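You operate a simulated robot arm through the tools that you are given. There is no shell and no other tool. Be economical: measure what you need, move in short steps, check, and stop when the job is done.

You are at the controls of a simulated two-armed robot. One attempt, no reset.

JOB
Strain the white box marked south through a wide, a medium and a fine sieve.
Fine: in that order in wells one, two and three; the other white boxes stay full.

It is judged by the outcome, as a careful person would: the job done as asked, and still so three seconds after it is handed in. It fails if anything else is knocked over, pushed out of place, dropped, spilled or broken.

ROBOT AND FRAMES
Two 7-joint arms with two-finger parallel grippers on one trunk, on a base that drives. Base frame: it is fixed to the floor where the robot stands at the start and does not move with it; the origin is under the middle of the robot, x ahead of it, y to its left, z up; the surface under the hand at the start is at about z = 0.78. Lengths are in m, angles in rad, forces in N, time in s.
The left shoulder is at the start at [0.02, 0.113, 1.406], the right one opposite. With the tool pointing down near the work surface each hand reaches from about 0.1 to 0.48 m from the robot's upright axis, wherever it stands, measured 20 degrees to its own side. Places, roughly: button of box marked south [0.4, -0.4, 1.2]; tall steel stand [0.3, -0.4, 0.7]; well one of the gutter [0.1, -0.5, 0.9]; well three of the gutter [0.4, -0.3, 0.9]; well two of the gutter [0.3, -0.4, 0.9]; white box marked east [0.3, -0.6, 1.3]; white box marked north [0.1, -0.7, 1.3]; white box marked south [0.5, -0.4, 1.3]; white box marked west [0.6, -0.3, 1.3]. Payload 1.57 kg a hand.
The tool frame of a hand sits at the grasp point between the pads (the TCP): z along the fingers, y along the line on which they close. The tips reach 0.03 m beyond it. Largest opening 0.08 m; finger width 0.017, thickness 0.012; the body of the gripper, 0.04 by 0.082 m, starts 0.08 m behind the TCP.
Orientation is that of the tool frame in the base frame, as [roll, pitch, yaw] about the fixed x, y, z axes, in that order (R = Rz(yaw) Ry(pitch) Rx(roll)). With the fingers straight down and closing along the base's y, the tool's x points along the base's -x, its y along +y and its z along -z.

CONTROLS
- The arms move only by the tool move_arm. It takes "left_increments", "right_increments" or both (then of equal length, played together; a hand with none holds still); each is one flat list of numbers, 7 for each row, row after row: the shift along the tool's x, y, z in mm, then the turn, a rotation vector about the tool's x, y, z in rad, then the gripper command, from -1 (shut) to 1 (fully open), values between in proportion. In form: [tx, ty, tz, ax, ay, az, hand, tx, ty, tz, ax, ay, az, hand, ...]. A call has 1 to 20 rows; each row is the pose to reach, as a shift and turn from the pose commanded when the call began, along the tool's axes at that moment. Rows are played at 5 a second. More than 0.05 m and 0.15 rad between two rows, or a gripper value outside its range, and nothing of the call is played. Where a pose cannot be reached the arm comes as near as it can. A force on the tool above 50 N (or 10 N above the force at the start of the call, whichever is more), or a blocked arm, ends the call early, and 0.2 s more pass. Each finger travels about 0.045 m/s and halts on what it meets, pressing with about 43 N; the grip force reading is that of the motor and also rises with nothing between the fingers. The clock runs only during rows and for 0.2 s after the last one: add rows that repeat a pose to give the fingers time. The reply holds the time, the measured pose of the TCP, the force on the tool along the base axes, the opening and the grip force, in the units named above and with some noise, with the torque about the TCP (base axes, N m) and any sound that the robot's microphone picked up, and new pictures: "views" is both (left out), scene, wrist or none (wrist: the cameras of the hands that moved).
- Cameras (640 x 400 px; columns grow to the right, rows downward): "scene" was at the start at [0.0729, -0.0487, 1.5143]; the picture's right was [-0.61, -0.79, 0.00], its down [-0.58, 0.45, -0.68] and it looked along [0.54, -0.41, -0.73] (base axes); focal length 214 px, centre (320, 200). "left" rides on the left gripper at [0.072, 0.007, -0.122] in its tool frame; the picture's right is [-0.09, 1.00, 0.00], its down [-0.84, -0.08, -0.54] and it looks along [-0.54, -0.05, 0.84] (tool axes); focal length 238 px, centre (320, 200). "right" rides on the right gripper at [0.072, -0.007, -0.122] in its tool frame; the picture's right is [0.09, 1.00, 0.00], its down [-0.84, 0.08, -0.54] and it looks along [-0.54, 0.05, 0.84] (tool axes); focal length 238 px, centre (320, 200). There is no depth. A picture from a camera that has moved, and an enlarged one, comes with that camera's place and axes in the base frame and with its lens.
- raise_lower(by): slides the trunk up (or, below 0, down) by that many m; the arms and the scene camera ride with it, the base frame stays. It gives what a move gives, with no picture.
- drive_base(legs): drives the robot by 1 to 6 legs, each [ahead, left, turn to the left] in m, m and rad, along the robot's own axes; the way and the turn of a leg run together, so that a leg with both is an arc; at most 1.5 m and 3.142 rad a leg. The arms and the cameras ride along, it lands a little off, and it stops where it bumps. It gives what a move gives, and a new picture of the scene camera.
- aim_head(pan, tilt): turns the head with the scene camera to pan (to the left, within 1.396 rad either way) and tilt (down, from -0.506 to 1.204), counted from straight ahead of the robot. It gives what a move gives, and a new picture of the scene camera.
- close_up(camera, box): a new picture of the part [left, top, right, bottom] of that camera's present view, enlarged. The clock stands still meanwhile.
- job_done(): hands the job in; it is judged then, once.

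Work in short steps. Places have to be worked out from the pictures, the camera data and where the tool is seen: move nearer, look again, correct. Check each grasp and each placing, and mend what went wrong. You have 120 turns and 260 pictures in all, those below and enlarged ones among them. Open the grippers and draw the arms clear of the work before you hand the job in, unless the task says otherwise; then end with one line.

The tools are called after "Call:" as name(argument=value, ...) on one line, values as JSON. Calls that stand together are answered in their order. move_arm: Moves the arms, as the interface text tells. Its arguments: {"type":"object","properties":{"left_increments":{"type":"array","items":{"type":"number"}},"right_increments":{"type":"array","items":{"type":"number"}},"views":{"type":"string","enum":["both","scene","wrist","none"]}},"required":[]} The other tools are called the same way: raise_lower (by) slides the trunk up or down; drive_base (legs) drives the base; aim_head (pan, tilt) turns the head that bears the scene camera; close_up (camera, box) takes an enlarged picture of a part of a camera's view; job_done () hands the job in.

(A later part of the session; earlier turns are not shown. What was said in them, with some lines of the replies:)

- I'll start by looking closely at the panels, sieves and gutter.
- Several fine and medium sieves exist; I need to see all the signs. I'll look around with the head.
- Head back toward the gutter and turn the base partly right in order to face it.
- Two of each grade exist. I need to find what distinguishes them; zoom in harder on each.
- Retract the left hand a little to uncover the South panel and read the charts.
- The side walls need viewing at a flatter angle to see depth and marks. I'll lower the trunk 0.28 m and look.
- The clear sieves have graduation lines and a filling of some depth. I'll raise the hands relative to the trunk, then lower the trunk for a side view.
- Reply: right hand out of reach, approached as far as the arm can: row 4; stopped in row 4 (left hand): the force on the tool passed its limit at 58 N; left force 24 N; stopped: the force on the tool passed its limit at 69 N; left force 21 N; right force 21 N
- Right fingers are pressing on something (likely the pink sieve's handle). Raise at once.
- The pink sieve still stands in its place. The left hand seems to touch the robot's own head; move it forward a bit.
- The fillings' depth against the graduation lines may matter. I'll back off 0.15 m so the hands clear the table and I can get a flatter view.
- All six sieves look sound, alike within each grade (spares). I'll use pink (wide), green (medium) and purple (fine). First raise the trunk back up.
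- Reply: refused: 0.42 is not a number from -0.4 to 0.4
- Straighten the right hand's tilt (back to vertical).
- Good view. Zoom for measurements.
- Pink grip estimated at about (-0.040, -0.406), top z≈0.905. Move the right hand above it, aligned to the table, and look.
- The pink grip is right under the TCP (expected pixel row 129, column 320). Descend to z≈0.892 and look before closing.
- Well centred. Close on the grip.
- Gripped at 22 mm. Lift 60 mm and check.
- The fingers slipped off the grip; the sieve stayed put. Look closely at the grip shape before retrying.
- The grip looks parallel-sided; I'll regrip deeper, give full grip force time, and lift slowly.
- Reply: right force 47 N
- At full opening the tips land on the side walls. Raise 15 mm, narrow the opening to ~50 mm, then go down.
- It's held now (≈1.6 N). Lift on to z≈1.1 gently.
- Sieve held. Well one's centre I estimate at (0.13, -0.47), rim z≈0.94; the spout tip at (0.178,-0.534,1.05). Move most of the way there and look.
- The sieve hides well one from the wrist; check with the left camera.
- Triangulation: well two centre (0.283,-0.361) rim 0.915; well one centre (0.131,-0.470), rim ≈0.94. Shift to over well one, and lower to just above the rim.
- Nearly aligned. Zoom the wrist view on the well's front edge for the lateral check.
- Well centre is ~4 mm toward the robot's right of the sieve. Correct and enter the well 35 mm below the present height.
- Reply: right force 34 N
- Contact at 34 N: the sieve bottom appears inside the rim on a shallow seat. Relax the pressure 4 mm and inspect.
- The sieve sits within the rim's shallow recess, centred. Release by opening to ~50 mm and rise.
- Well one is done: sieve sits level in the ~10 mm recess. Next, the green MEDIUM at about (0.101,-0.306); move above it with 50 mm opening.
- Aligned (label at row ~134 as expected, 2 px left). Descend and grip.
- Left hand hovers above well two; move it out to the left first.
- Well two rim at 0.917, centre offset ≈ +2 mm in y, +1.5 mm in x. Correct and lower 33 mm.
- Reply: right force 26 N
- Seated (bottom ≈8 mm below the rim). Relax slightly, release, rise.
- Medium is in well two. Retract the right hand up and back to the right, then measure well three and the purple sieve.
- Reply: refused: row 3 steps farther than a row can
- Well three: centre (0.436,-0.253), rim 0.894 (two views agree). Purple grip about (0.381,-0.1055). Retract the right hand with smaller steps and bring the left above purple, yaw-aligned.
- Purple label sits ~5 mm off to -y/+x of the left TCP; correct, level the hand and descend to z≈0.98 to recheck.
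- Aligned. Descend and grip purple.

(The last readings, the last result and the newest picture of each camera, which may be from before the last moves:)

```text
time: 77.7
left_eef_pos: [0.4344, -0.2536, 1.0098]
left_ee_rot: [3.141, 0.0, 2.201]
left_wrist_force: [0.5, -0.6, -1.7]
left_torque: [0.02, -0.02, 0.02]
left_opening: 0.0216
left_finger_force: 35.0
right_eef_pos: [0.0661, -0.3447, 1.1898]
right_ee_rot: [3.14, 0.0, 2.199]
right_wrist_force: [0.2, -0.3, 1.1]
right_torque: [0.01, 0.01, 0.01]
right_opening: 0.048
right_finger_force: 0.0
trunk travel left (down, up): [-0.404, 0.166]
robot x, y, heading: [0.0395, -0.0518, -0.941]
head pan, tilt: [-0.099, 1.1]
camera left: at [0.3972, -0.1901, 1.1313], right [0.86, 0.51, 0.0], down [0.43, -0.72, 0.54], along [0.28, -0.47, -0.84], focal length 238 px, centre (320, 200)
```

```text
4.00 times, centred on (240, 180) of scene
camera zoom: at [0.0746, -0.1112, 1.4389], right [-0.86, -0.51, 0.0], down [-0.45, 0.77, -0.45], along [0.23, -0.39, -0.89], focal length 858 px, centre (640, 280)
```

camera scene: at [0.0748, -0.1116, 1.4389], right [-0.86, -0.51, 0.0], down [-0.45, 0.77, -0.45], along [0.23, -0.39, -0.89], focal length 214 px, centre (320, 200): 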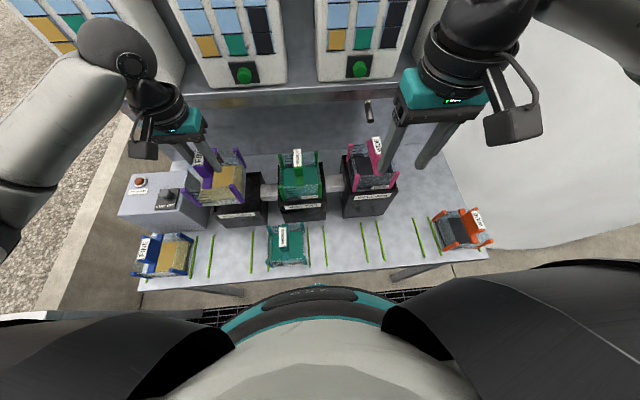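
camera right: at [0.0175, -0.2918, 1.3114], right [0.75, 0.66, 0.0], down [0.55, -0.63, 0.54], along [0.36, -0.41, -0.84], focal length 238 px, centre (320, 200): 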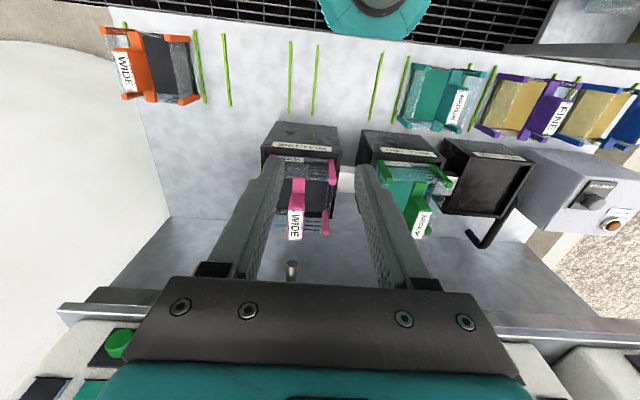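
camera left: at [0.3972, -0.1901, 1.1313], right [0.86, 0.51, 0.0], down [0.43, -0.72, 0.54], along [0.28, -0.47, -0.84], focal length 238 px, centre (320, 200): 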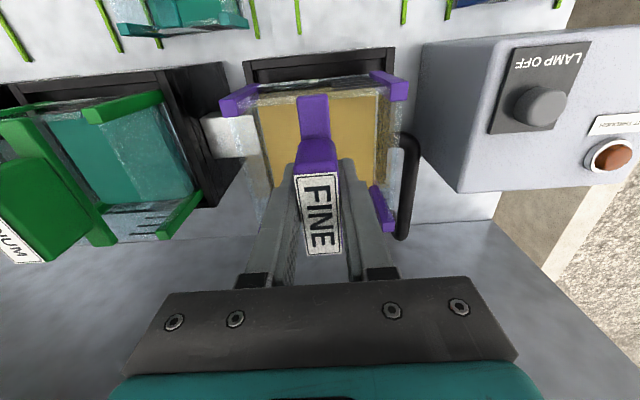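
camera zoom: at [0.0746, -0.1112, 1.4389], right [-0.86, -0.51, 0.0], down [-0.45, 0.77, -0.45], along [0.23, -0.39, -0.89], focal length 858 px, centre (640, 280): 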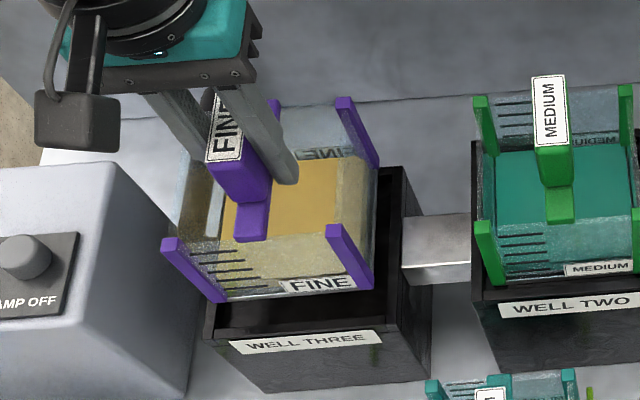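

Shift +3 mm in y and lower 33 mm onto the seat.

Call:
move_arm(left_increments=[0, 3, 0, 0, 0, 0, -1, 0, 3, 8, 0, 0, 0, -1, 0, 3, 16, 0, 0, 0, -1, 0, 3, 22, 0, 0, 0, -1, 0, 3, 27, 0, 0, 0, -1, 0, 3, 31, 0, 0, 0, -1, 0, 3, 34, 0, 0, 0, -1], views="wrist")

Call:
close_up(camera="scene", box=[190, 140, 280, 230])

```text
time: 79.3
left_eef_pos: [0.437, -0.2504, 0.9791]
left_ee_rot: [3.14, 0.002, 2.202]
left_wrist_force: [-1.4, 0.5, 7.7]
left_torque: [0.57, 0.19, 0.02]
left_opening: 0.0217
left_finger_force: 34.6
right_eef_pos: [0.0666, -0.3445, 1.1903]
right_ee_rot: [3.14, 0.001, 2.199]
right_wrist_force: [0.8, 0.0, -0.1]
right_torque: [-0.05, 0.03, 0.01]
right_opening: 0.0478
right_finger_force: 0.1
trunk travel left (down, up): [-0.404, 0.166]
robot x, y, heading: [0.0353, -0.0475, -0.945]
head pan, tilt: [-0.099, 1.1]
camera left: at [0.3994, -0.1882, 1.0988], right [0.86, 0.51, 0.0], down [0.43, -0.72, 0.54], along [0.28, -0.47, -0.84], focal length 238 px, centre (320, 200)
```

left: 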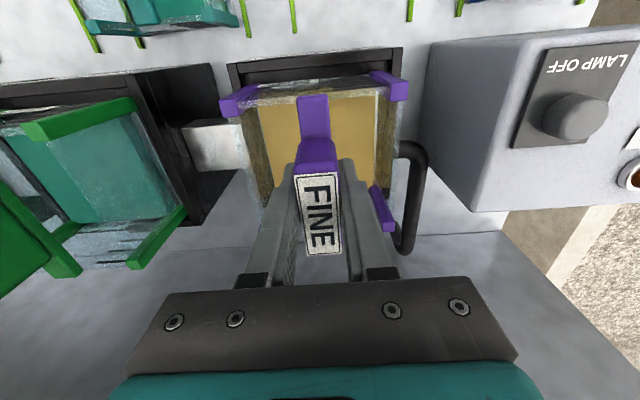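

```text
4.44 times, centred on (235, 185) of scene
camera zoom: at [0.0738, -0.1107, 1.4391], right [-0.86, -0.51, 0.0], down [-0.45, 0.77, -0.45], along [0.23, -0.39, -0.89], focal length 953 px, centre (698, 267)
```

zoom: 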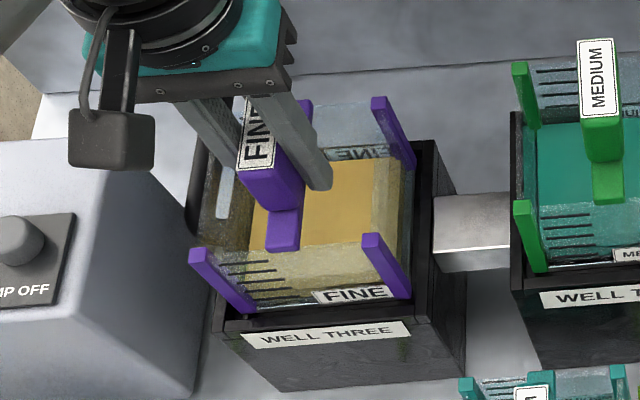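

Call:
close_up(camera="scene", box=[205, 165, 275, 220])

Call:
close_up(camera="left", box=[200, 30, 440, 170])

Call:
close_up(camera="right", box=[400, 80, 600, 260])

```text
7.27 times, centred on (240, 192) of scene
camera zoom: at [0.0738, -0.1107, 1.4391], right [-0.86, -0.51, 0.0], down [-0.45, 0.77, -0.45], along [0.23, -0.39, -0.89], focal length 1560 px, centre (902, 254)
```

zoom: 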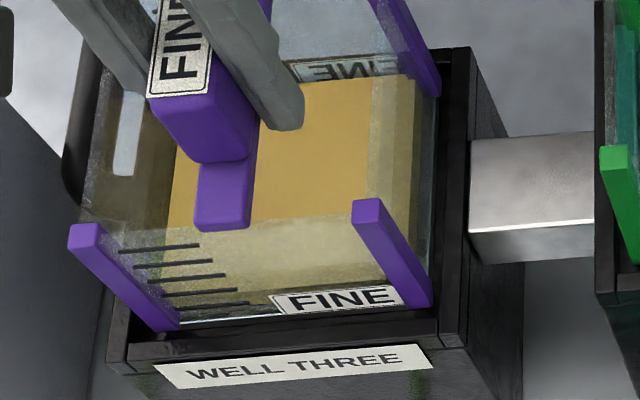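

```text
2.67 times, centred on (320, 100) of left
camera zoom: at [0.3994, -0.1882, 1.0988], right [0.86, 0.51, 0.0], down [0.43, -0.72, 0.54], along [0.28, -0.47, -0.84], focal length 636 px, centre (320, 467)
```

zoom: 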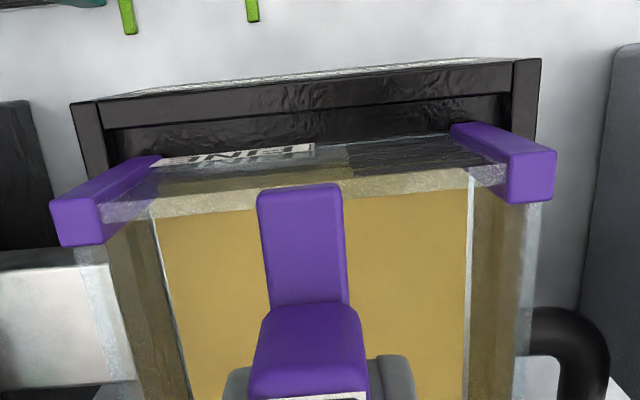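

```text
2.22 times, centred on (500, 170) of right
camera zoom: at [0.0179, -0.2913, 1.3116], right [0.75, 0.66, 0.0], down [0.55, -0.63, 0.54], along [0.36, -0.41, -0.84], focal length 530 px, centre (-80, 267)
```

zoom: 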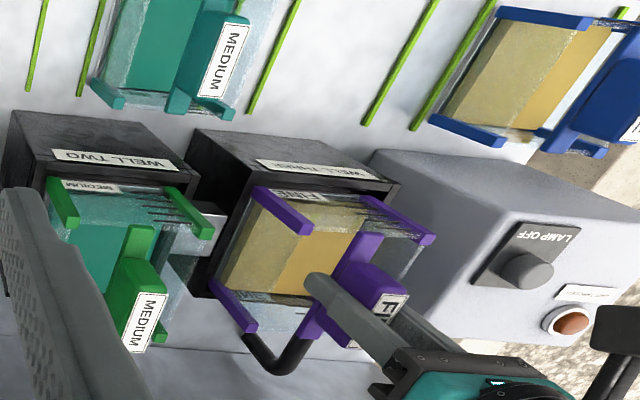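

It is centred inside the rim. Press 4 mm further to be sure it's seated, then release and rise.

Call:
move_arm(left_increments=[0, 0, 2, 0, 0, 0, -1, 0, 0, 4, 0, 0, 0, -1, 0, 0, 4, 0, 0, 0, -1], views="none")

Call:
move_arm(left_increments=[0, 0, -2, 0, 0, 0, -1, 0, 0, -3, 0, 0, 0, 0, 0, 0, -3, 0, 0, 0, 0.2, 0, 0, -3, 0, 0, 0, 0.2, 0, 0, -12, 0, 0, 0, 0.2, 0, 0, -40, 0, 0, 0, 0.2, 0, 0, -80, 0, 0, 0, 0.2, 0, 0, -115, 0, 0, 0, 0.2], views="both")

Call:
close_up(camera="scene", box=[190, 120, 410, 240])

```text
time: 80.1
left_eef_pos: [0.4381, -0.2507, 0.9752]
left_ee_rot: [-3.141, 0.007, 2.202]
left_wrist_force: [3.5, -0.2, 28.3]
left_torque: [0.0, -0.14, 0.0]
left_opening: 0.0216
left_finger_force: 34.9
right_eef_pos: [0.065, -0.3443, 1.1894]
right_ee_rot: [-3.141, 0.001, 2.198]
right_wrist_force: [1.1, 0.1, 0.4]
right_torque: [0.02, 0.03, -0.03]
right_opening: 0.048
right_finger_force: 0.1
trunk travel left (down, up): [-0.404, 0.166]
robot x, y, heading: [0.0368, -0.0482, -0.943]
head pan, tilt: [-0.099, 1.1]
```

```text
time: 81.9
left_eef_pos: [0.4354, -0.2499, 1.088]
left_ee_rot: [-3.141, -0.001, 2.201]
left_wrist_force: [-1.2, 0.8, -0.5]
left_torque: [0.02, 0.0, -0.03]
left_opening: 0.048
left_finger_force: 0.2
right_eef_pos: [0.0648, -0.3448, 1.1896]
right_ee_rot: [3.142, -0.001, 2.2]
right_wrist_force: [-0.3, -0.4, 0.2]
right_torque: [-0.01, -0.01, 0.01]
right_opening: 0.048
right_finger_force: 0.0
trunk travel left (down, up): [-0.404, 0.166]
robot x, y, heading: [0.0377, -0.0469, -0.942]
head pan, tilt: [-0.099, 1.1]
camera scene: at [0.0745, -0.111, 1.4389], right [-0.86, -0.51, 0.0], down [-0.45, 0.77, -0.45], along [0.23, -0.39, -0.89], focal length 214 px, centre (320, 200)
camera left: at [0.399, -0.1876, 1.209], right [0.86, 0.51, 0.0], down [0.43, -0.72, 0.54], along [0.28, -0.46, -0.84], focal length 238 px, centre (320, 200)
```

scene: 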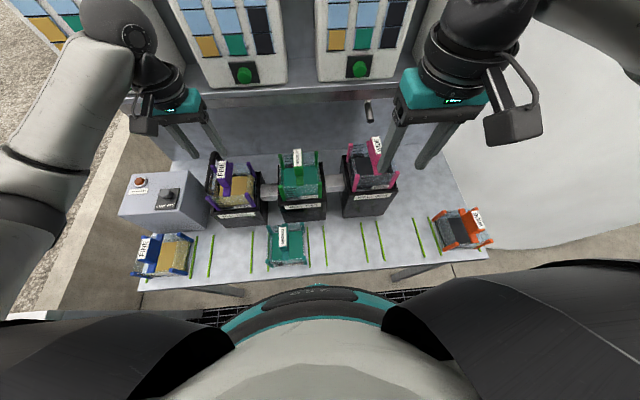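
left: 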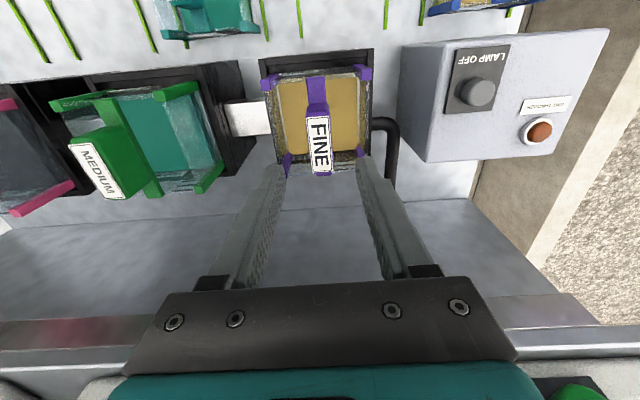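

```text
2.91 times, centred on (300, 180) of scene
camera zoom: at [0.0745, -0.111, 1.4389], right [-0.86, -0.51, 0.0], down [-0.45, 0.77, -0.45], along [0.23, -0.39, -0.89], focal length 624 px, centre (378, 258)
```

zoom: 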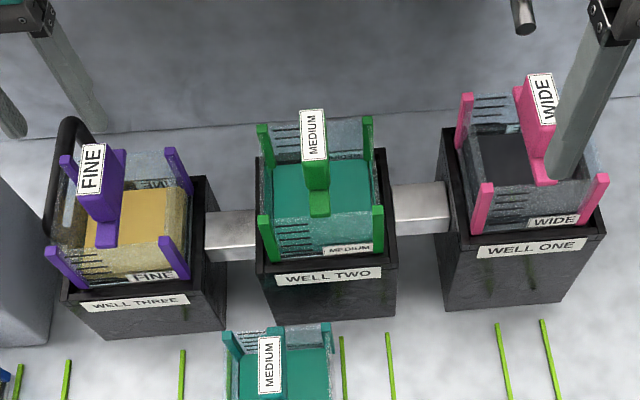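

All three sieves are seated. Now the South button. Retreat the left hand up and back, and look at the panels with a flatter head angle.

Call:
move_arm(left_increments=[30, 0, -30, 0, 0, 0, -0.5, 70, 0, -55, 0, 0, 0, -1, 110, 0, -80, 0, 0, 0, -1, 140, 0, -110, 0, 0, 0, -1, 150, 20, -140, 0, 0, 0, -1], views="wrist")

Call:
aim_head(pan=0.1, tilt=0.6)

```text
time: 83.1
left_eef_pos: [0.3657, -0.1166, 1.2268]
left_ee_rot: [-3.14, 0.0, 2.202]
left_wrist_force: [0.0, -0.2, -1.0]
left_torque: [0.0, -0.01, 0.0]
left_opening: 0.0
left_finger_force: 21.9
right_eef_pos: [0.0648, -0.3456, 1.1887]
right_ee_rot: [-3.141, 0.0, 2.199]
right_wrist_force: [0.5, 0.6, -0.3]
right_torque: [0.02, -0.02, -0.01]
right_opening: 0.0479
right_finger_force: 0.1
trunk travel left (down, up): [-0.404, 0.166]
robot x, y, heading: [0.0397, -0.048, -0.939]
head pan, tilt: [-0.099, 1.1]
camera left: at [0.3281, -0.0538, 1.3476], right [0.86, 0.51, 0.0], down [0.43, -0.72, 0.54], along [0.28, -0.47, -0.84], focal length 238 px, centre (320, 200)
```

left: 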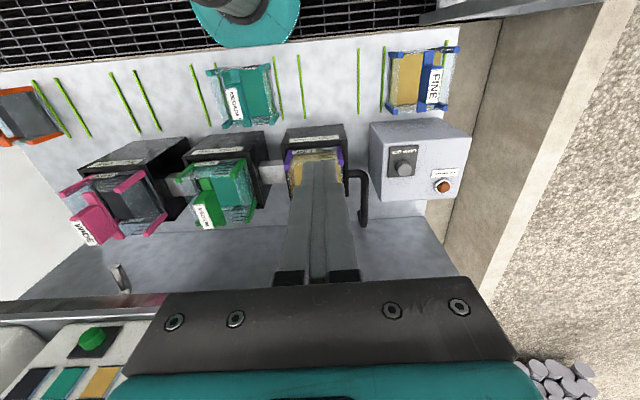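

```text
time: 84.1
left_eef_pos: [0.366, -0.1178, 1.226]
left_ee_rot: [3.142, -0.001, 2.202]
left_wrist_force: [-0.4, -0.1, 0.1]
left_torque: [0.02, 0.0, 0.0]
left_opening: 0.0
left_finger_force: 21.6
right_eef_pos: [0.0652, -0.3446, 1.1893]
right_ee_rot: [-3.14, 0.0, 2.199]
right_wrist_force: [-0.9, 0.0, 0.1]
right_torque: [0.01, 0.03, 0.01]
right_opening: 0.0478
right_finger_force: 0.1
trunk travel left (down, up): [-0.404, 0.166]
robot x, y, heading: [0.0361, -0.0525, -0.942]
head pan, tilt: [0.099, 0.6]
camera scene: at [0.1015, -0.1226, 1.4775], right [-0.75, -0.67, 0.0], down [-0.38, 0.42, -0.82], along [0.55, -0.62, -0.57], focal length 214 px, centre (320, 200)
```

scene: 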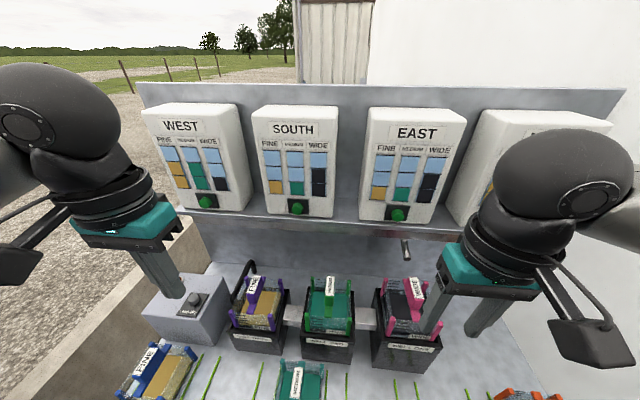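

South's button is about (0.422,-0.402,1.167). Move the left hand in front of South, some 13 cm before the button.

Call:
move_arm(left_increments=[-20, -30, 10, 0, 0, 0, -1, -45, -60, 20, 0, 0, 0, -1, -75, -90, 25, 0, 0, 0, -1, -105, -115, 25, 0, 0, 0, -1, -133, -122, 25, 0, 0, 0, -1], views="scene")

```text
time: 85.3
left_eef_pos: [0.3449, -0.2981, 1.2024]
left_ee_rot: [-3.141, -0.001, 2.201]
left_wrist_force: [0.4, 0.0, -0.4]
left_torque: [0.01, -0.04, 0.01]
left_opening: 0.0001
left_finger_force: 21.9
right_eef_pos: [0.0665, -0.3457, 1.1895]
right_ee_rot: [3.142, 0.0, 2.197]
right_wrist_force: [0.5, -0.3, 0.2]
right_torque: [0.01, -0.01, 0.02]
right_opening: 0.0481
right_finger_force: 0.1
trunk travel left (down, up): [-0.404, 0.166]
robot x, y, heading: [0.0391, -0.0472, -0.939]
head pan, tilt: [0.099, 0.6]
camera scene: at [0.1016, -0.123, 1.4775], right [-0.75, -0.67, 0.0], down [-0.38, 0.42, -0.82], along [0.55, -0.62, -0.57], focal length 214 px, centre (320, 200)
```

scene: 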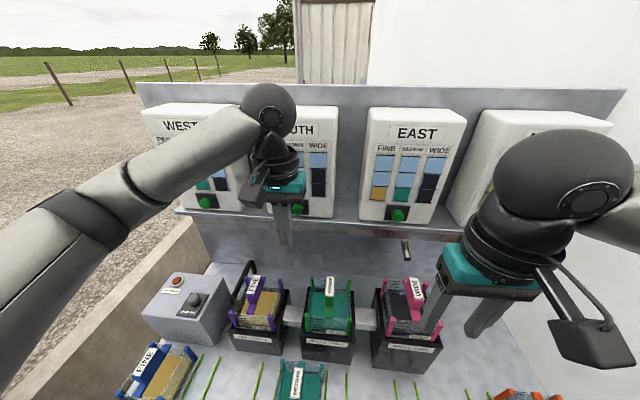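

Rotate the left tool so its fingers point forward.

Call:
move_arm(left_increments=[0, 0, 0, 0, -0.13, 0, -1, 0, 0, 0, 0, -0.26, 0, -1, 0, 0, 0, 0, -0.39, 0, -1, 0, 0, 0, 0, -0.52, 0, -1, 0, 0, 0, 0, -0.65, 0, -1, 0, 0, 0, 0, -0.78, 0, -1, 0, 0, 0, 0, -0.91, 0, -1, 0, 0, 0, 0, -1.04, 0, -1, 0, 0, 0, 0, -1.17, 0, -1], views="both")

```text
time: 87.3
left_eef_pos: [0.3499, -0.3262, 1.1918]
left_ee_rot: [-3.139, 1.171, 2.202]
left_wrist_force: [0.8, 1.1, 0.3]
left_torque: [0.0, 0.04, 0.0]
left_opening: 0.0001
left_finger_force: 21.0
left hand out of reach, approached as far as the arm can: row 7, 8, 9
right_eef_pos: [0.0662, -0.3445, 1.1901]
right_ee_rot: [-3.142, 0.0, 2.199]
right_wrist_force: [-0.1, 0.2, -0.6]
right_torque: [-0.01, 0.01, 0.02]
right_opening: 0.048
right_finger_force: 0.1
trunk travel left (down, up): [-0.404, 0.166]
robot x, y, heading: [0.0339, -0.0483, -0.943]
head pan, tilt: [0.099, 0.6]
camera scene: at [0.1015, -0.1224, 1.4776], right [-0.75, -0.67, 0.0], down [-0.38, 0.42, -0.83], along [0.55, -0.62, -0.56], focal length 214 px, centre (320, 200)
camera left: at [0.272, -0.2082, 1.1716], right [0.83, 0.56, 0.08], down [-0.16, 0.1, 0.98], along [0.54, -0.83, 0.17], focal length 238 px, centre (320, 200)
```

scene: 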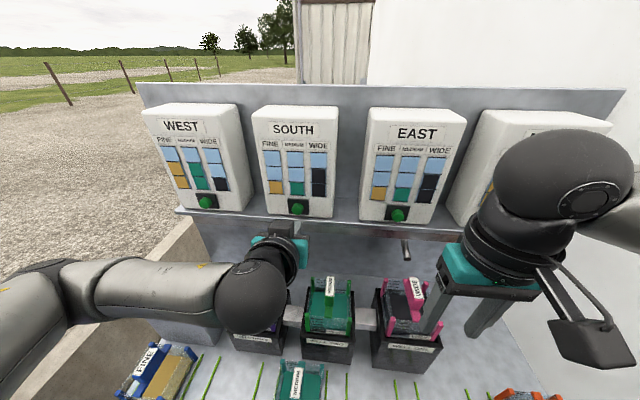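
left: 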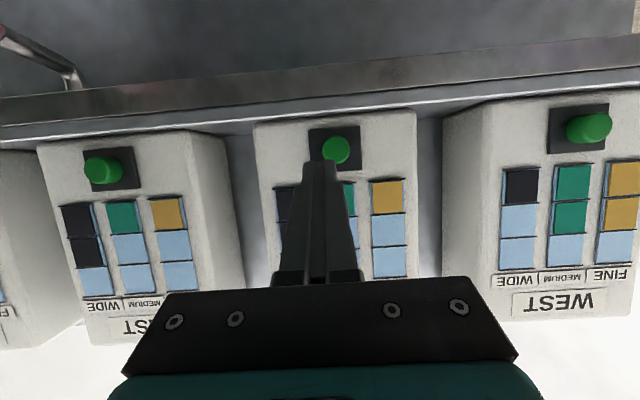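

Fingers point at South; button triangulates to (0.426,-0.406,1.164). Make a part move toward it and check the response.

Call:
move_arm(left_increments=[-1, 7, 20, 0, 0, 0, -1, -3, 14, 40, 0, 0, 0, -1], views="both")

```text
time: 87.9
left_eef_pos: [0.3849, -0.3498, 1.1796]
left_ee_rot: [-3.141, 1.168, 2.2]
left_wrist_force: [-0.1, 0.4, 0.0]
left_torque: [0.0, 0.0, 0.0]
left_opening: 0.0
left_finger_force: 21.4
right_eef_pos: [0.0661, -0.3447, 1.1893]
right_ee_rot: [3.141, 0.001, 2.2]
right_wrist_force: [0.3, -0.9, 0.5]
right_torque: [0.01, -0.01, 0.0]
right_opening: 0.0477
right_finger_force: 0.1
trunk travel left (down, up): [-0.404, 0.166]
robot x, y, heading: [0.0371, -0.0523, -0.944]
head pan, tilt: [0.099, 0.6]
camera scene: at [0.1016, -0.1227, 1.4775], right [-0.75, -0.67, 0.0], down [-0.38, 0.42, -0.82], along [0.55, -0.62, -0.57], focal length 214 px, centre (320, 200)
camera left: at [0.306, -0.2311, 1.1588], right [0.83, 0.56, 0.08], down [-0.16, 0.09, 0.98], along [0.54, -0.82, 0.17], focal length 238 px, centre (320, 200)
```

scene: 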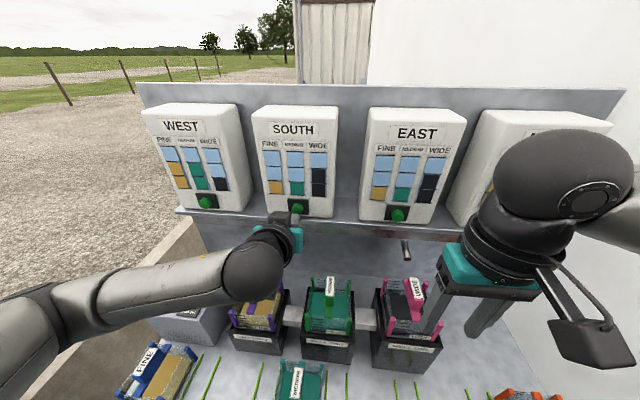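
left: 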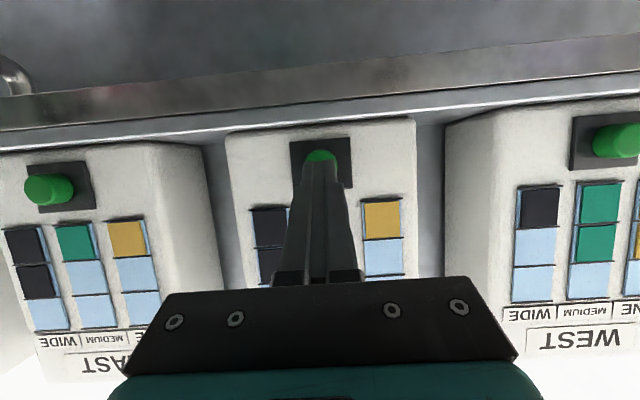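

Call:
move_arm(left_increments=[-4, 0, 14, 0, 0, 0, -1, -8, 0, 27, 0, 0, 0, -1, -9, 0, 32, 0, 0, 0, -1, -10, 0, 35, 0, 0, 0, -1], views="wrist")

Call:
close_up(camera="left", box=[230, 80, 410, 220])

Call:
close_up(camera="scene", box=[240, 160, 360, 260])

```text
time: 88.9
left_eef_pos: [0.4021, -0.3732, 1.176]
left_ee_rot: [-3.137, 1.171, 2.202]
left_wrist_force: [-14.5, 25.1, 4.0]
left_torque: [-0.09, 0.0, 0.03]
left_opening: 0.0001
left_finger_force: 21.6
right_eef_pos: [0.0633, -0.3404, 1.1901]
right_ee_rot: [3.141, 0.005, 2.199]
right_wrist_force: [-0.1, 0.4, 0.0]
right_torque: [-0.01, 0.03, -0.03]
right_opening: 0.048
right_finger_force: 0.2
trunk travel left (down, up): [-0.404, 0.166]
robot x, y, heading: [0.037, -0.0454, -0.942]
head pan, tilt: [0.099, 0.6]
heard: click
camera left: at [0.3234, -0.2558, 1.1559], right [0.83, 0.56, 0.08], down [-0.16, 0.1, 0.98], along [0.54, -0.83, 0.17], focal length 238 px, centre (320, 200)
```

left: 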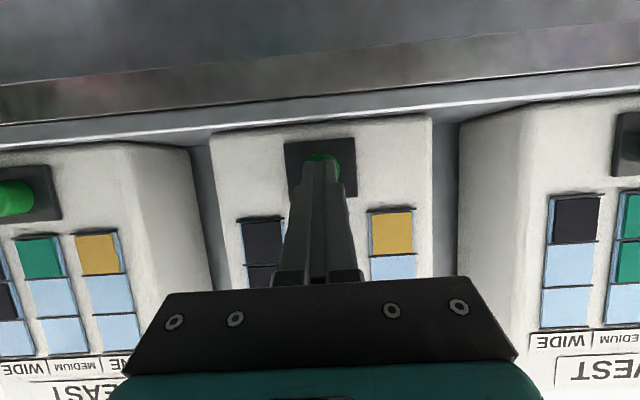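

```text
2.86 times, centred on (320, 150) of left
camera zoom: at [0.3234, -0.2558, 1.1559], right [0.83, 0.56, 0.08], down [-0.16, 0.1, 0.98], along [0.54, -0.83, 0.17], focal length 681 px, centre (320, 343)
```

zoom: 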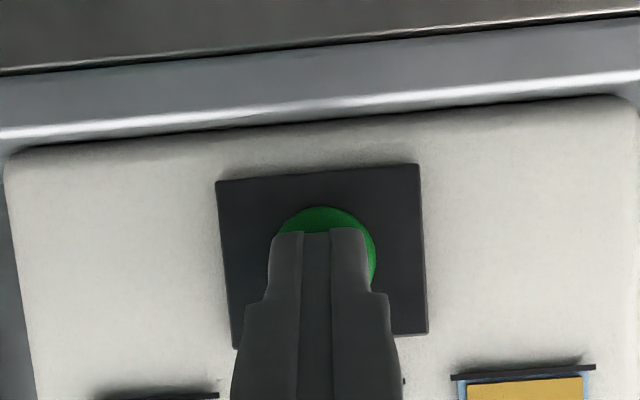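

```text
4.00 times, centred on (300, 210) of scene
camera zoom: at [0.0983, -0.1176, 1.478], right [-0.75, -0.67, 0.0], down [-0.37, 0.42, -0.83], along [0.55, -0.62, -0.56], focal length 858 px, centre (400, 160)
```

zoom: 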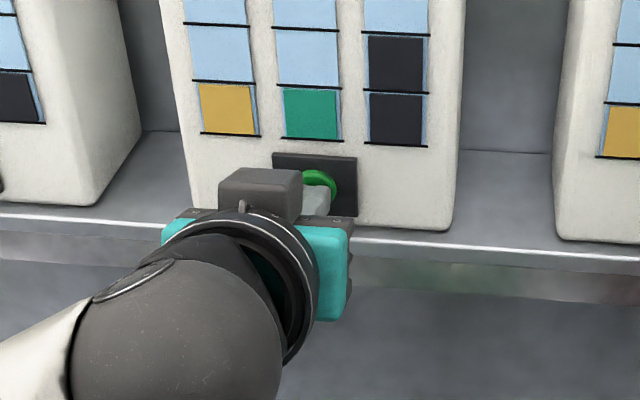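

A click was heard. Back off straight and watch the flow.

Call:
move_arm(left_increments=[4, 0, -14, 0, 0, 0, -1, 8, 0, -30, 0, 0, 0, -1, 10, -5, -50, 0, 0, 0, -1], views="scene")

Call:
close_up(camera="scene", box=[200, 90, 460, 250])

Call:
close_up(camera="scene", box=[180, 230, 440, 390])

```text
time: 89.7
left_eef_pos: [0.3704, -0.3412, 1.1865]
left_ee_rot: [3.14, 1.171, 2.201]
left_wrist_force: [0.2, 0.9, -0.5]
left_torque: [0.01, 0.0, 0.0]
left_opening: 0.0
left_finger_force: 21.2
right_eef_pos: [0.0649, -0.3431, 1.1888]
right_ee_rot: [-3.141, 0.001, 2.198]
right_wrist_force: [0.8, 0.4, 0.1]
right_torque: [0.04, 0.03, 0.0]
right_opening: 0.0481
right_finger_force: 0.0
trunk travel left (down, up): [-0.404, 0.166]
robot x, y, heading: [0.0348, -0.0508, -0.942]
head pan, tilt: [0.099, 0.6]
camera scene: at [0.1012, -0.1227, 1.4776], right [-0.75, -0.67, 0.0], down [-0.38, 0.42, -0.83], along [0.55, -0.62, -0.56], focal length 214 px, centre (320, 200)
```

scene: 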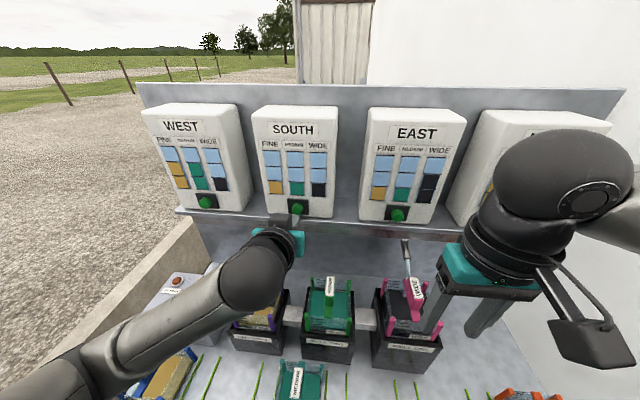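

```text
2.46 times, centred on (330, 170) of scene
camera zoom: at [0.1012, -0.1227, 1.4776], right [-0.75, -0.67, 0.0], down [-0.38, 0.42, -0.83], along [0.55, -0.62, -0.56], focal length 528 px, centre (295, 274)
```

zoom: 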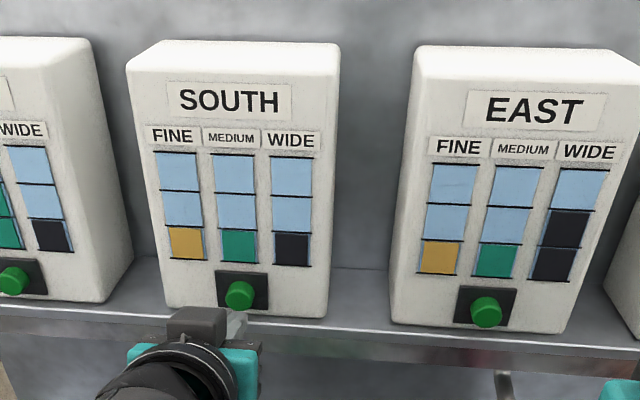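

```text
2.46 times, centred on (310, 310) of scene
camera zoom: at [0.1012, -0.1227, 1.4776], right [-0.75, -0.67, 0.0], down [-0.38, 0.42, -0.83], along [0.55, -0.62, -0.56], focal length 528 px, centre (345, -71)
```

zoom: 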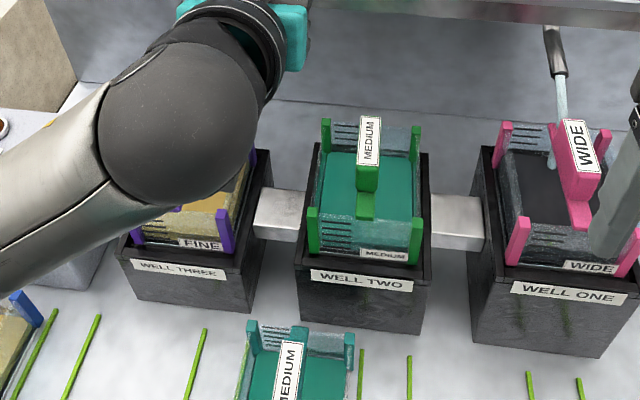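

It is running: a stream falls into the wide sieve and South's WIDE level is dropping. Wait and watch.

Call:
move_arm(left_increments=[0, 0, 0, 0, 0, 0, -1, 0, 0, 0, 0, 0, 0, -1, 0, 0, 0, 0, 0, 0, -1, 0, 0, 0, 0, 0, 0, -1, 0, 0, 0, 0, 0, 0, -1, 0, 0, 0, 0, 0, 0, -1, 0, 0, 0, 0, 0, 0, -1, 0, 0, 0, 0, 0, 0, -1, 0, 0, 0, 0, 0, 0, -1, 0, 0, 0, 0, 0, 0, -1], views="none")

Call:
close_up(camera="scene", box=[180, 90, 440, 390])

```text
time: 91.9
left_eef_pos: [0.3713, -0.3414, 1.1856]
left_ee_rot: [-3.14, 1.17, 2.202]
left_wrist_force: [-0.3, -0.3, 0.1]
left_torque: [-0.02, 0.0, 0.0]
left_opening: 0.0
left_finger_force: 21.1
right_eef_pos: [0.0671, -0.3449, 1.1891]
right_ee_rot: [3.142, -0.001, 2.198]
right_wrist_force: [0.2, 0.4, -0.2]
right_torque: [-0.04, 0.01, 0.02]
right_opening: 0.0481
right_finger_force: 0.2
trunk travel left (down, up): [-0.404, 0.166]
robot x, y, heading: [0.0366, -0.0476, -0.942]
head pan, tilt: [0.099, 0.6]
```

```text
1.33 times, centred on (310, 240) of scene
camera zoom: at [0.1015, -0.1226, 1.4776], right [-0.75, -0.67, 0.0], down [-0.38, 0.42, -0.83], along [0.55, -0.62, -0.56], focal length 286 px, centre (333, 147)
```

zoom: 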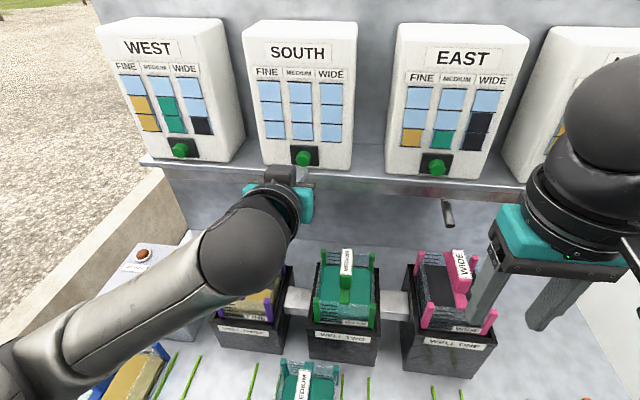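

South has emptied fully; the others are unchanged. Now draw the left arm back: retreat, rotate upright, then check everything.

Call:
move_arm(left_increments=[4, 0, -12, 0, 0, 0, -1, 6, 0, -24, 0, 0.05, 0, -1, 6, 0, -30, 0, 0.18, 0, -1, 6, 0, -36, 0, 0.31, 0, -1, 6, 0, -42, 0, 0.44, 0, -1, 6, 0, -48, 0, 0.57, 0, -1, 6, 0, -52, 0, 0.7, 0, -1, 6, 0, -54, 0, 0.83, 0, -1, 6, 0, -54, 0, 0.96, 0, -1, 6, 0, -54, 0, 1.09, 0, -1, 6, 0, -54, 0, 1.17, 0, -1], views="scene")

```text
time: 93.4
left_eef_pos: [0.4115, -0.281, 1.1301]
left_ee_rot: [2.894, 0.55, 2.137]
left_wrist_force: [-0.3, -0.3, 0.5]
left_torque: [0.0, 0.03, -0.02]
left_opening: 0.0001
left_finger_force: 21.5
left hand out of reach, approached as far as the arm can: row 4, 5, 6, 7
right_eef_pos: [0.0663, -0.3447, 1.1902]
right_ee_rot: [3.141, 0.0, 2.198]
right_wrist_force: [-0.4, 0.1, -0.1]
right_torque: [-0.01, 0.01, 0.01]
right_opening: 0.0478
right_finger_force: 0.2
trunk travel left (down, up): [-0.404, 0.166]
robot x, y, heading: [0.0381, -0.0483, -0.943]
head pan, tilt: [0.099, 0.6]
stopped in row 7 (left hand): the arm was blocked; the commanded pose is now the measured one
camera scene: at [0.1017, -0.1225, 1.4775], right [-0.75, -0.67, 0.0], down [-0.38, 0.42, -0.82], along [0.55, -0.62, -0.57], focal length 214 px, centre (320, 200)
```

scene: 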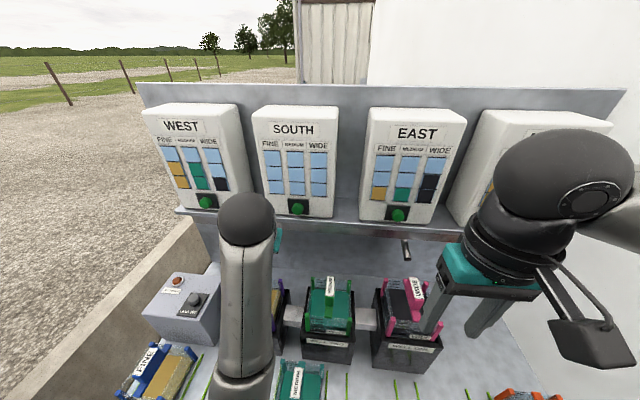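

The left arm folded awkwardly but touched nothing. Bring it upright, back and up toward its earlier free pose.

Call:
move_arm(left_increments=[5, 7, -24, 0.035, 0.085, 0, -1, 14, 18, -50, 0.07, 0.17, 0, -1, 23, 30, -76, 0.105, 0.26, 0, -1, 32, 42, -102, 0.14, 0.35, 0, -1, 41, 53, -125, 0.175, 0.43, 0, -1, 48, 62, -145, 0.2, 0.5, 0, -1, 54, 69, -162, 0.224, 0.554, 0.007, -1], views="scene")

```text
time: 93.8
left_eef_pos: [0.4604, -0.2256, 1.1307]
left_ee_rot: [2.723, 0.444, 2.135]
left_wrist_force: [1.1, -0.2, 0.0]
left_torque: [0.01, 0.01, 0.02]
left_opening: 0.0001
left_finger_force: 21.0
left hand out of reach, approached as far as the arm can: row 1, 2
right_eef_pos: [0.066, -0.3448, 1.1902]
right_ee_rot: [3.141, 0.002, 2.196]
right_wrist_force: [0.1, 0.1, 0.0]
right_torque: [0.02, -0.02, -0.02]
right_opening: 0.048
right_finger_force: 0.0
trunk travel left (down, up): [-0.404, 0.166]
robot x, y, heading: [0.0424, -0.0503, -0.94]
head pan, tilt: [0.099, 0.6]
stopped in row 2 (left hand): the arm was blocked; the commanded pose is now the measured one
camera scene: at [0.1013, -0.1229, 1.4775], right [-0.75, -0.67, 0.0], down [-0.38, 0.42, -0.82], along [0.55, -0.62, -0.57], focal length 214 px, centre (320, 200)
```

scene: 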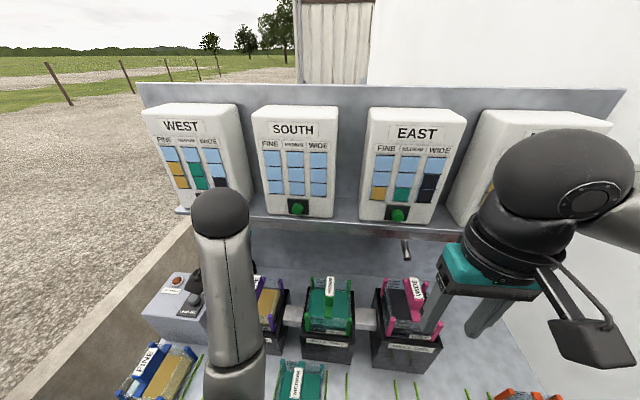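

The arm is in a cramped posture. The safest way to clear is to drive straight back; first check the lamp and the sieves.

Call:
close_up(camera="scene", box=[130, 240, 320, 390])

Call:
drive_base(legs=[[-0.15, 0, 0]])

```text
2.67 times, centred on (225, 315) of scene
camera zoom: at [0.1013, -0.1229, 1.4775], right [-0.75, -0.67, 0.0], down [-0.38, 0.42, -0.82], along [0.55, -0.62, -0.57], focal length 572 px, centre (573, -107)
```

zoom: 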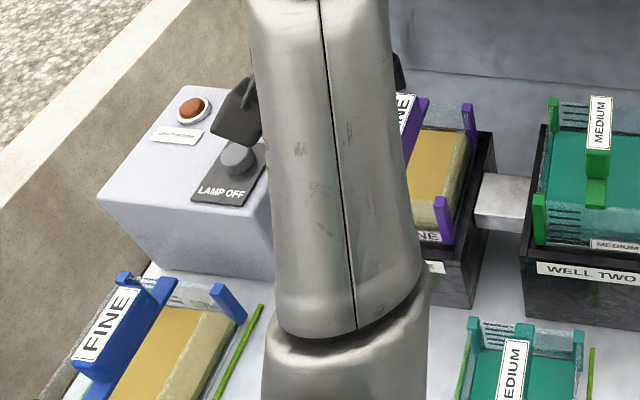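

```text
time: 95.2
left_eef_pos: [0.3707, -0.1037, 1.1315]
left_ee_rot: [2.725, 0.446, 2.133]
left_wrist_force: [0.1, 0.2, -0.7]
left_torque: [-0.01, 0.01, 0.03]
left_opening: 0.0
left_finger_force: 21.1
right_eef_pos: [-0.0232, -0.2221, 1.1899]
right_ee_rot: [-3.141, 0.002, 2.197]
right_wrist_force: [-0.1, 0.2, -1.1]
right_torque: [-0.02, -0.02, 0.0]
right_opening: 0.0481
right_finger_force: 0.0
trunk travel left (down, up): [-0.404, 0.166]
robot x, y, heading: [-0.0543, 0.0782, -0.942]
head pan, tilt: [0.099, 0.6]
camera scene: at [0.0125, -0.0005, 1.4777], right [-0.75, -0.67, 0.0], down [-0.38, 0.42, -0.83], along [0.55, -0.62, -0.56], focal length 214 px, centre (320, 200)
```

scene: 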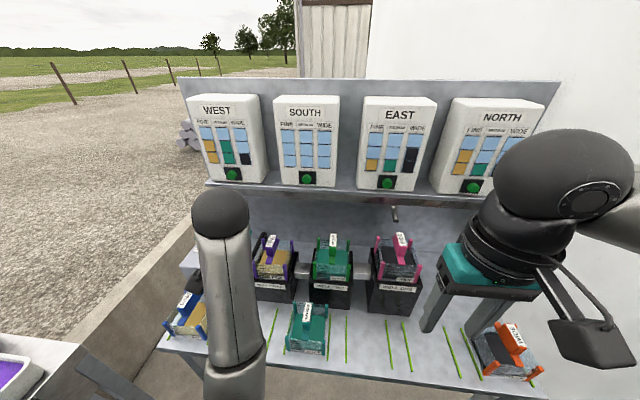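

Everything stands as it should; lamp unlit. Open both grippers and back off a little more.

Call:
move_arm(left_increments=[0, 0, 0, 0, 0, 0, 1, 0, 0, 0, 0, 0, 0, 1, 0, 0, 0, 0, 0, 0, 1, 0, 0, 0, 0, 0, 0, 1, 0, 0, 0, 0, 0, 0, 1], right_increments=[0, 0, 0, 0, 0, 0, 1, 0, 0, 0, 0, 0, 0, 1, 0, 0, 0, 0, 0, 0, 1, 0, 0, 0, 0, 0, 0, 1, 0, 0, 0, 0, 0, 0, 1], views="none")

Call:
drive_base(legs=[[-0.07, 0, 0]])

Call:
close_up(camera="scene", box=[180, 80, 560, 380])

Call:
close_up(camera="right", box=[200, 20, 640, 280])

```text
time: 96.4
left_eef_pos: [0.3714, -0.1056, 1.1302]
left_ee_rot: [2.724, 0.446, 2.132]
left_wrist_force: [-0.4, -0.1, -0.7]
left_torque: [0.0, -0.02, 0.01]
left_opening: 0.0804
left_finger_force: 0.1
right_eef_pos: [-0.0224, -0.224, 1.1903]
right_ee_rot: [3.14, 0.0, 2.198]
right_wrist_force: [-0.9, -0.2, -0.3]
right_torque: [0.0, -0.01, -0.02]
right_opening: 0.0803
right_finger_force: 0.2
trunk travel left (down, up): [-0.404, 0.166]
robot x, y, heading: [-0.0529, 0.0744, -0.947]
head pan, tilt: [0.099, 0.6]
```

```text
time: 97.4
left_eef_pos: [0.3298, -0.049, 1.1313]
left_ee_rot: [2.725, 0.447, 2.133]
left_wrist_force: [0.0, 0.9, 0.0]
left_torque: [0.0, -0.01, -0.01]
left_opening: 0.0799
left_finger_force: 0.0
right_eef_pos: [-0.064, -0.1677, 1.1905]
right_ee_rot: [-3.141, 0.002, 2.198]
right_wrist_force: [0.1, 0.6, -0.1]
right_torque: [-0.03, -0.06, 0.01]
right_opening: 0.0799
right_finger_force: 0.0
trunk travel left (down, up): [-0.404, 0.166]
robot x, y, heading: [-0.0935, 0.1277, -0.944]
head pan, tilt: [0.099, 0.6]
camera scene: at [-0.0283, 0.0555, 1.4777], right [-0.75, -0.67, 0.0], down [-0.38, 0.42, -0.83], along [0.55, -0.62, -0.56], focal length 214 px, centre (320, 200)
```

scene: 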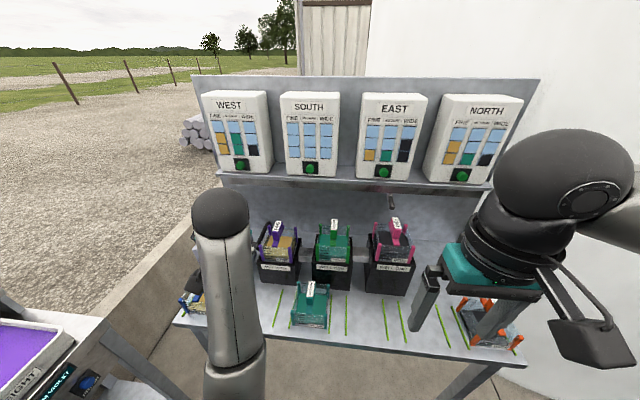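

```text
1.33 times, centred on (370, 230) of scene
camera zoom: at [-0.0283, 0.0555, 1.4777], right [-0.75, -0.67, 0.0], down [-0.38, 0.42, -0.83], along [0.55, -0.62, -0.56], focal length 286 px, centre (253, 160)
```

zoom: 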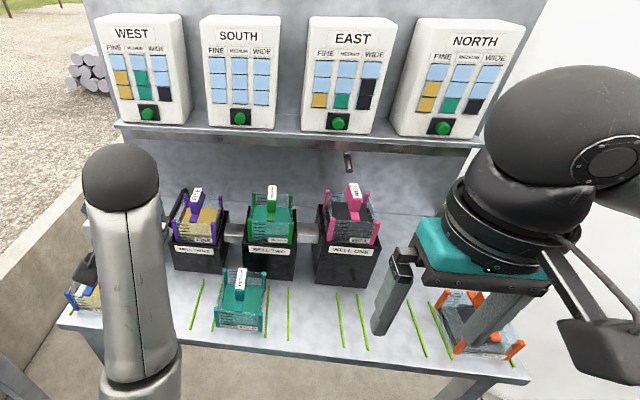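

```text
1.45 times, centred on (420, 150) of right
camera zoom: at [-0.1111, -0.1138, 1.3116], right [0.75, 0.66, 0.0], down [0.55, -0.63, 0.54], along [0.36, -0.41, -0.84], focal length 347 px, centre (174, 273)
```

zoom: 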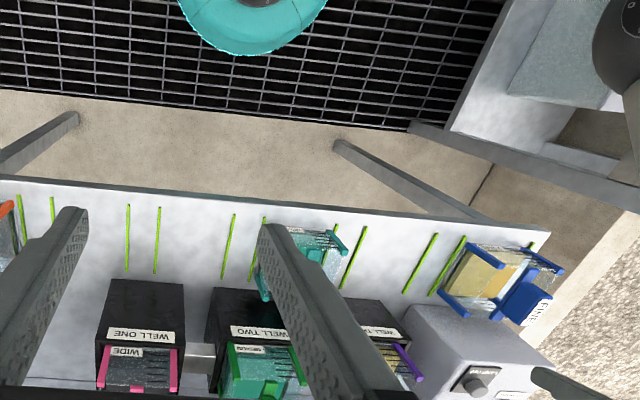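

South is empty, the other boxes are unchanged, and the sieves are seated with both arms clear. Handing in.

Call:
job_done()

```text
The job is handed in.
```

The South box is strained and now reads empty: it ran through the wide, medium and fine sieves in wells one, two and three. The other three boxes are still full, and the spare sieves stand where they were.
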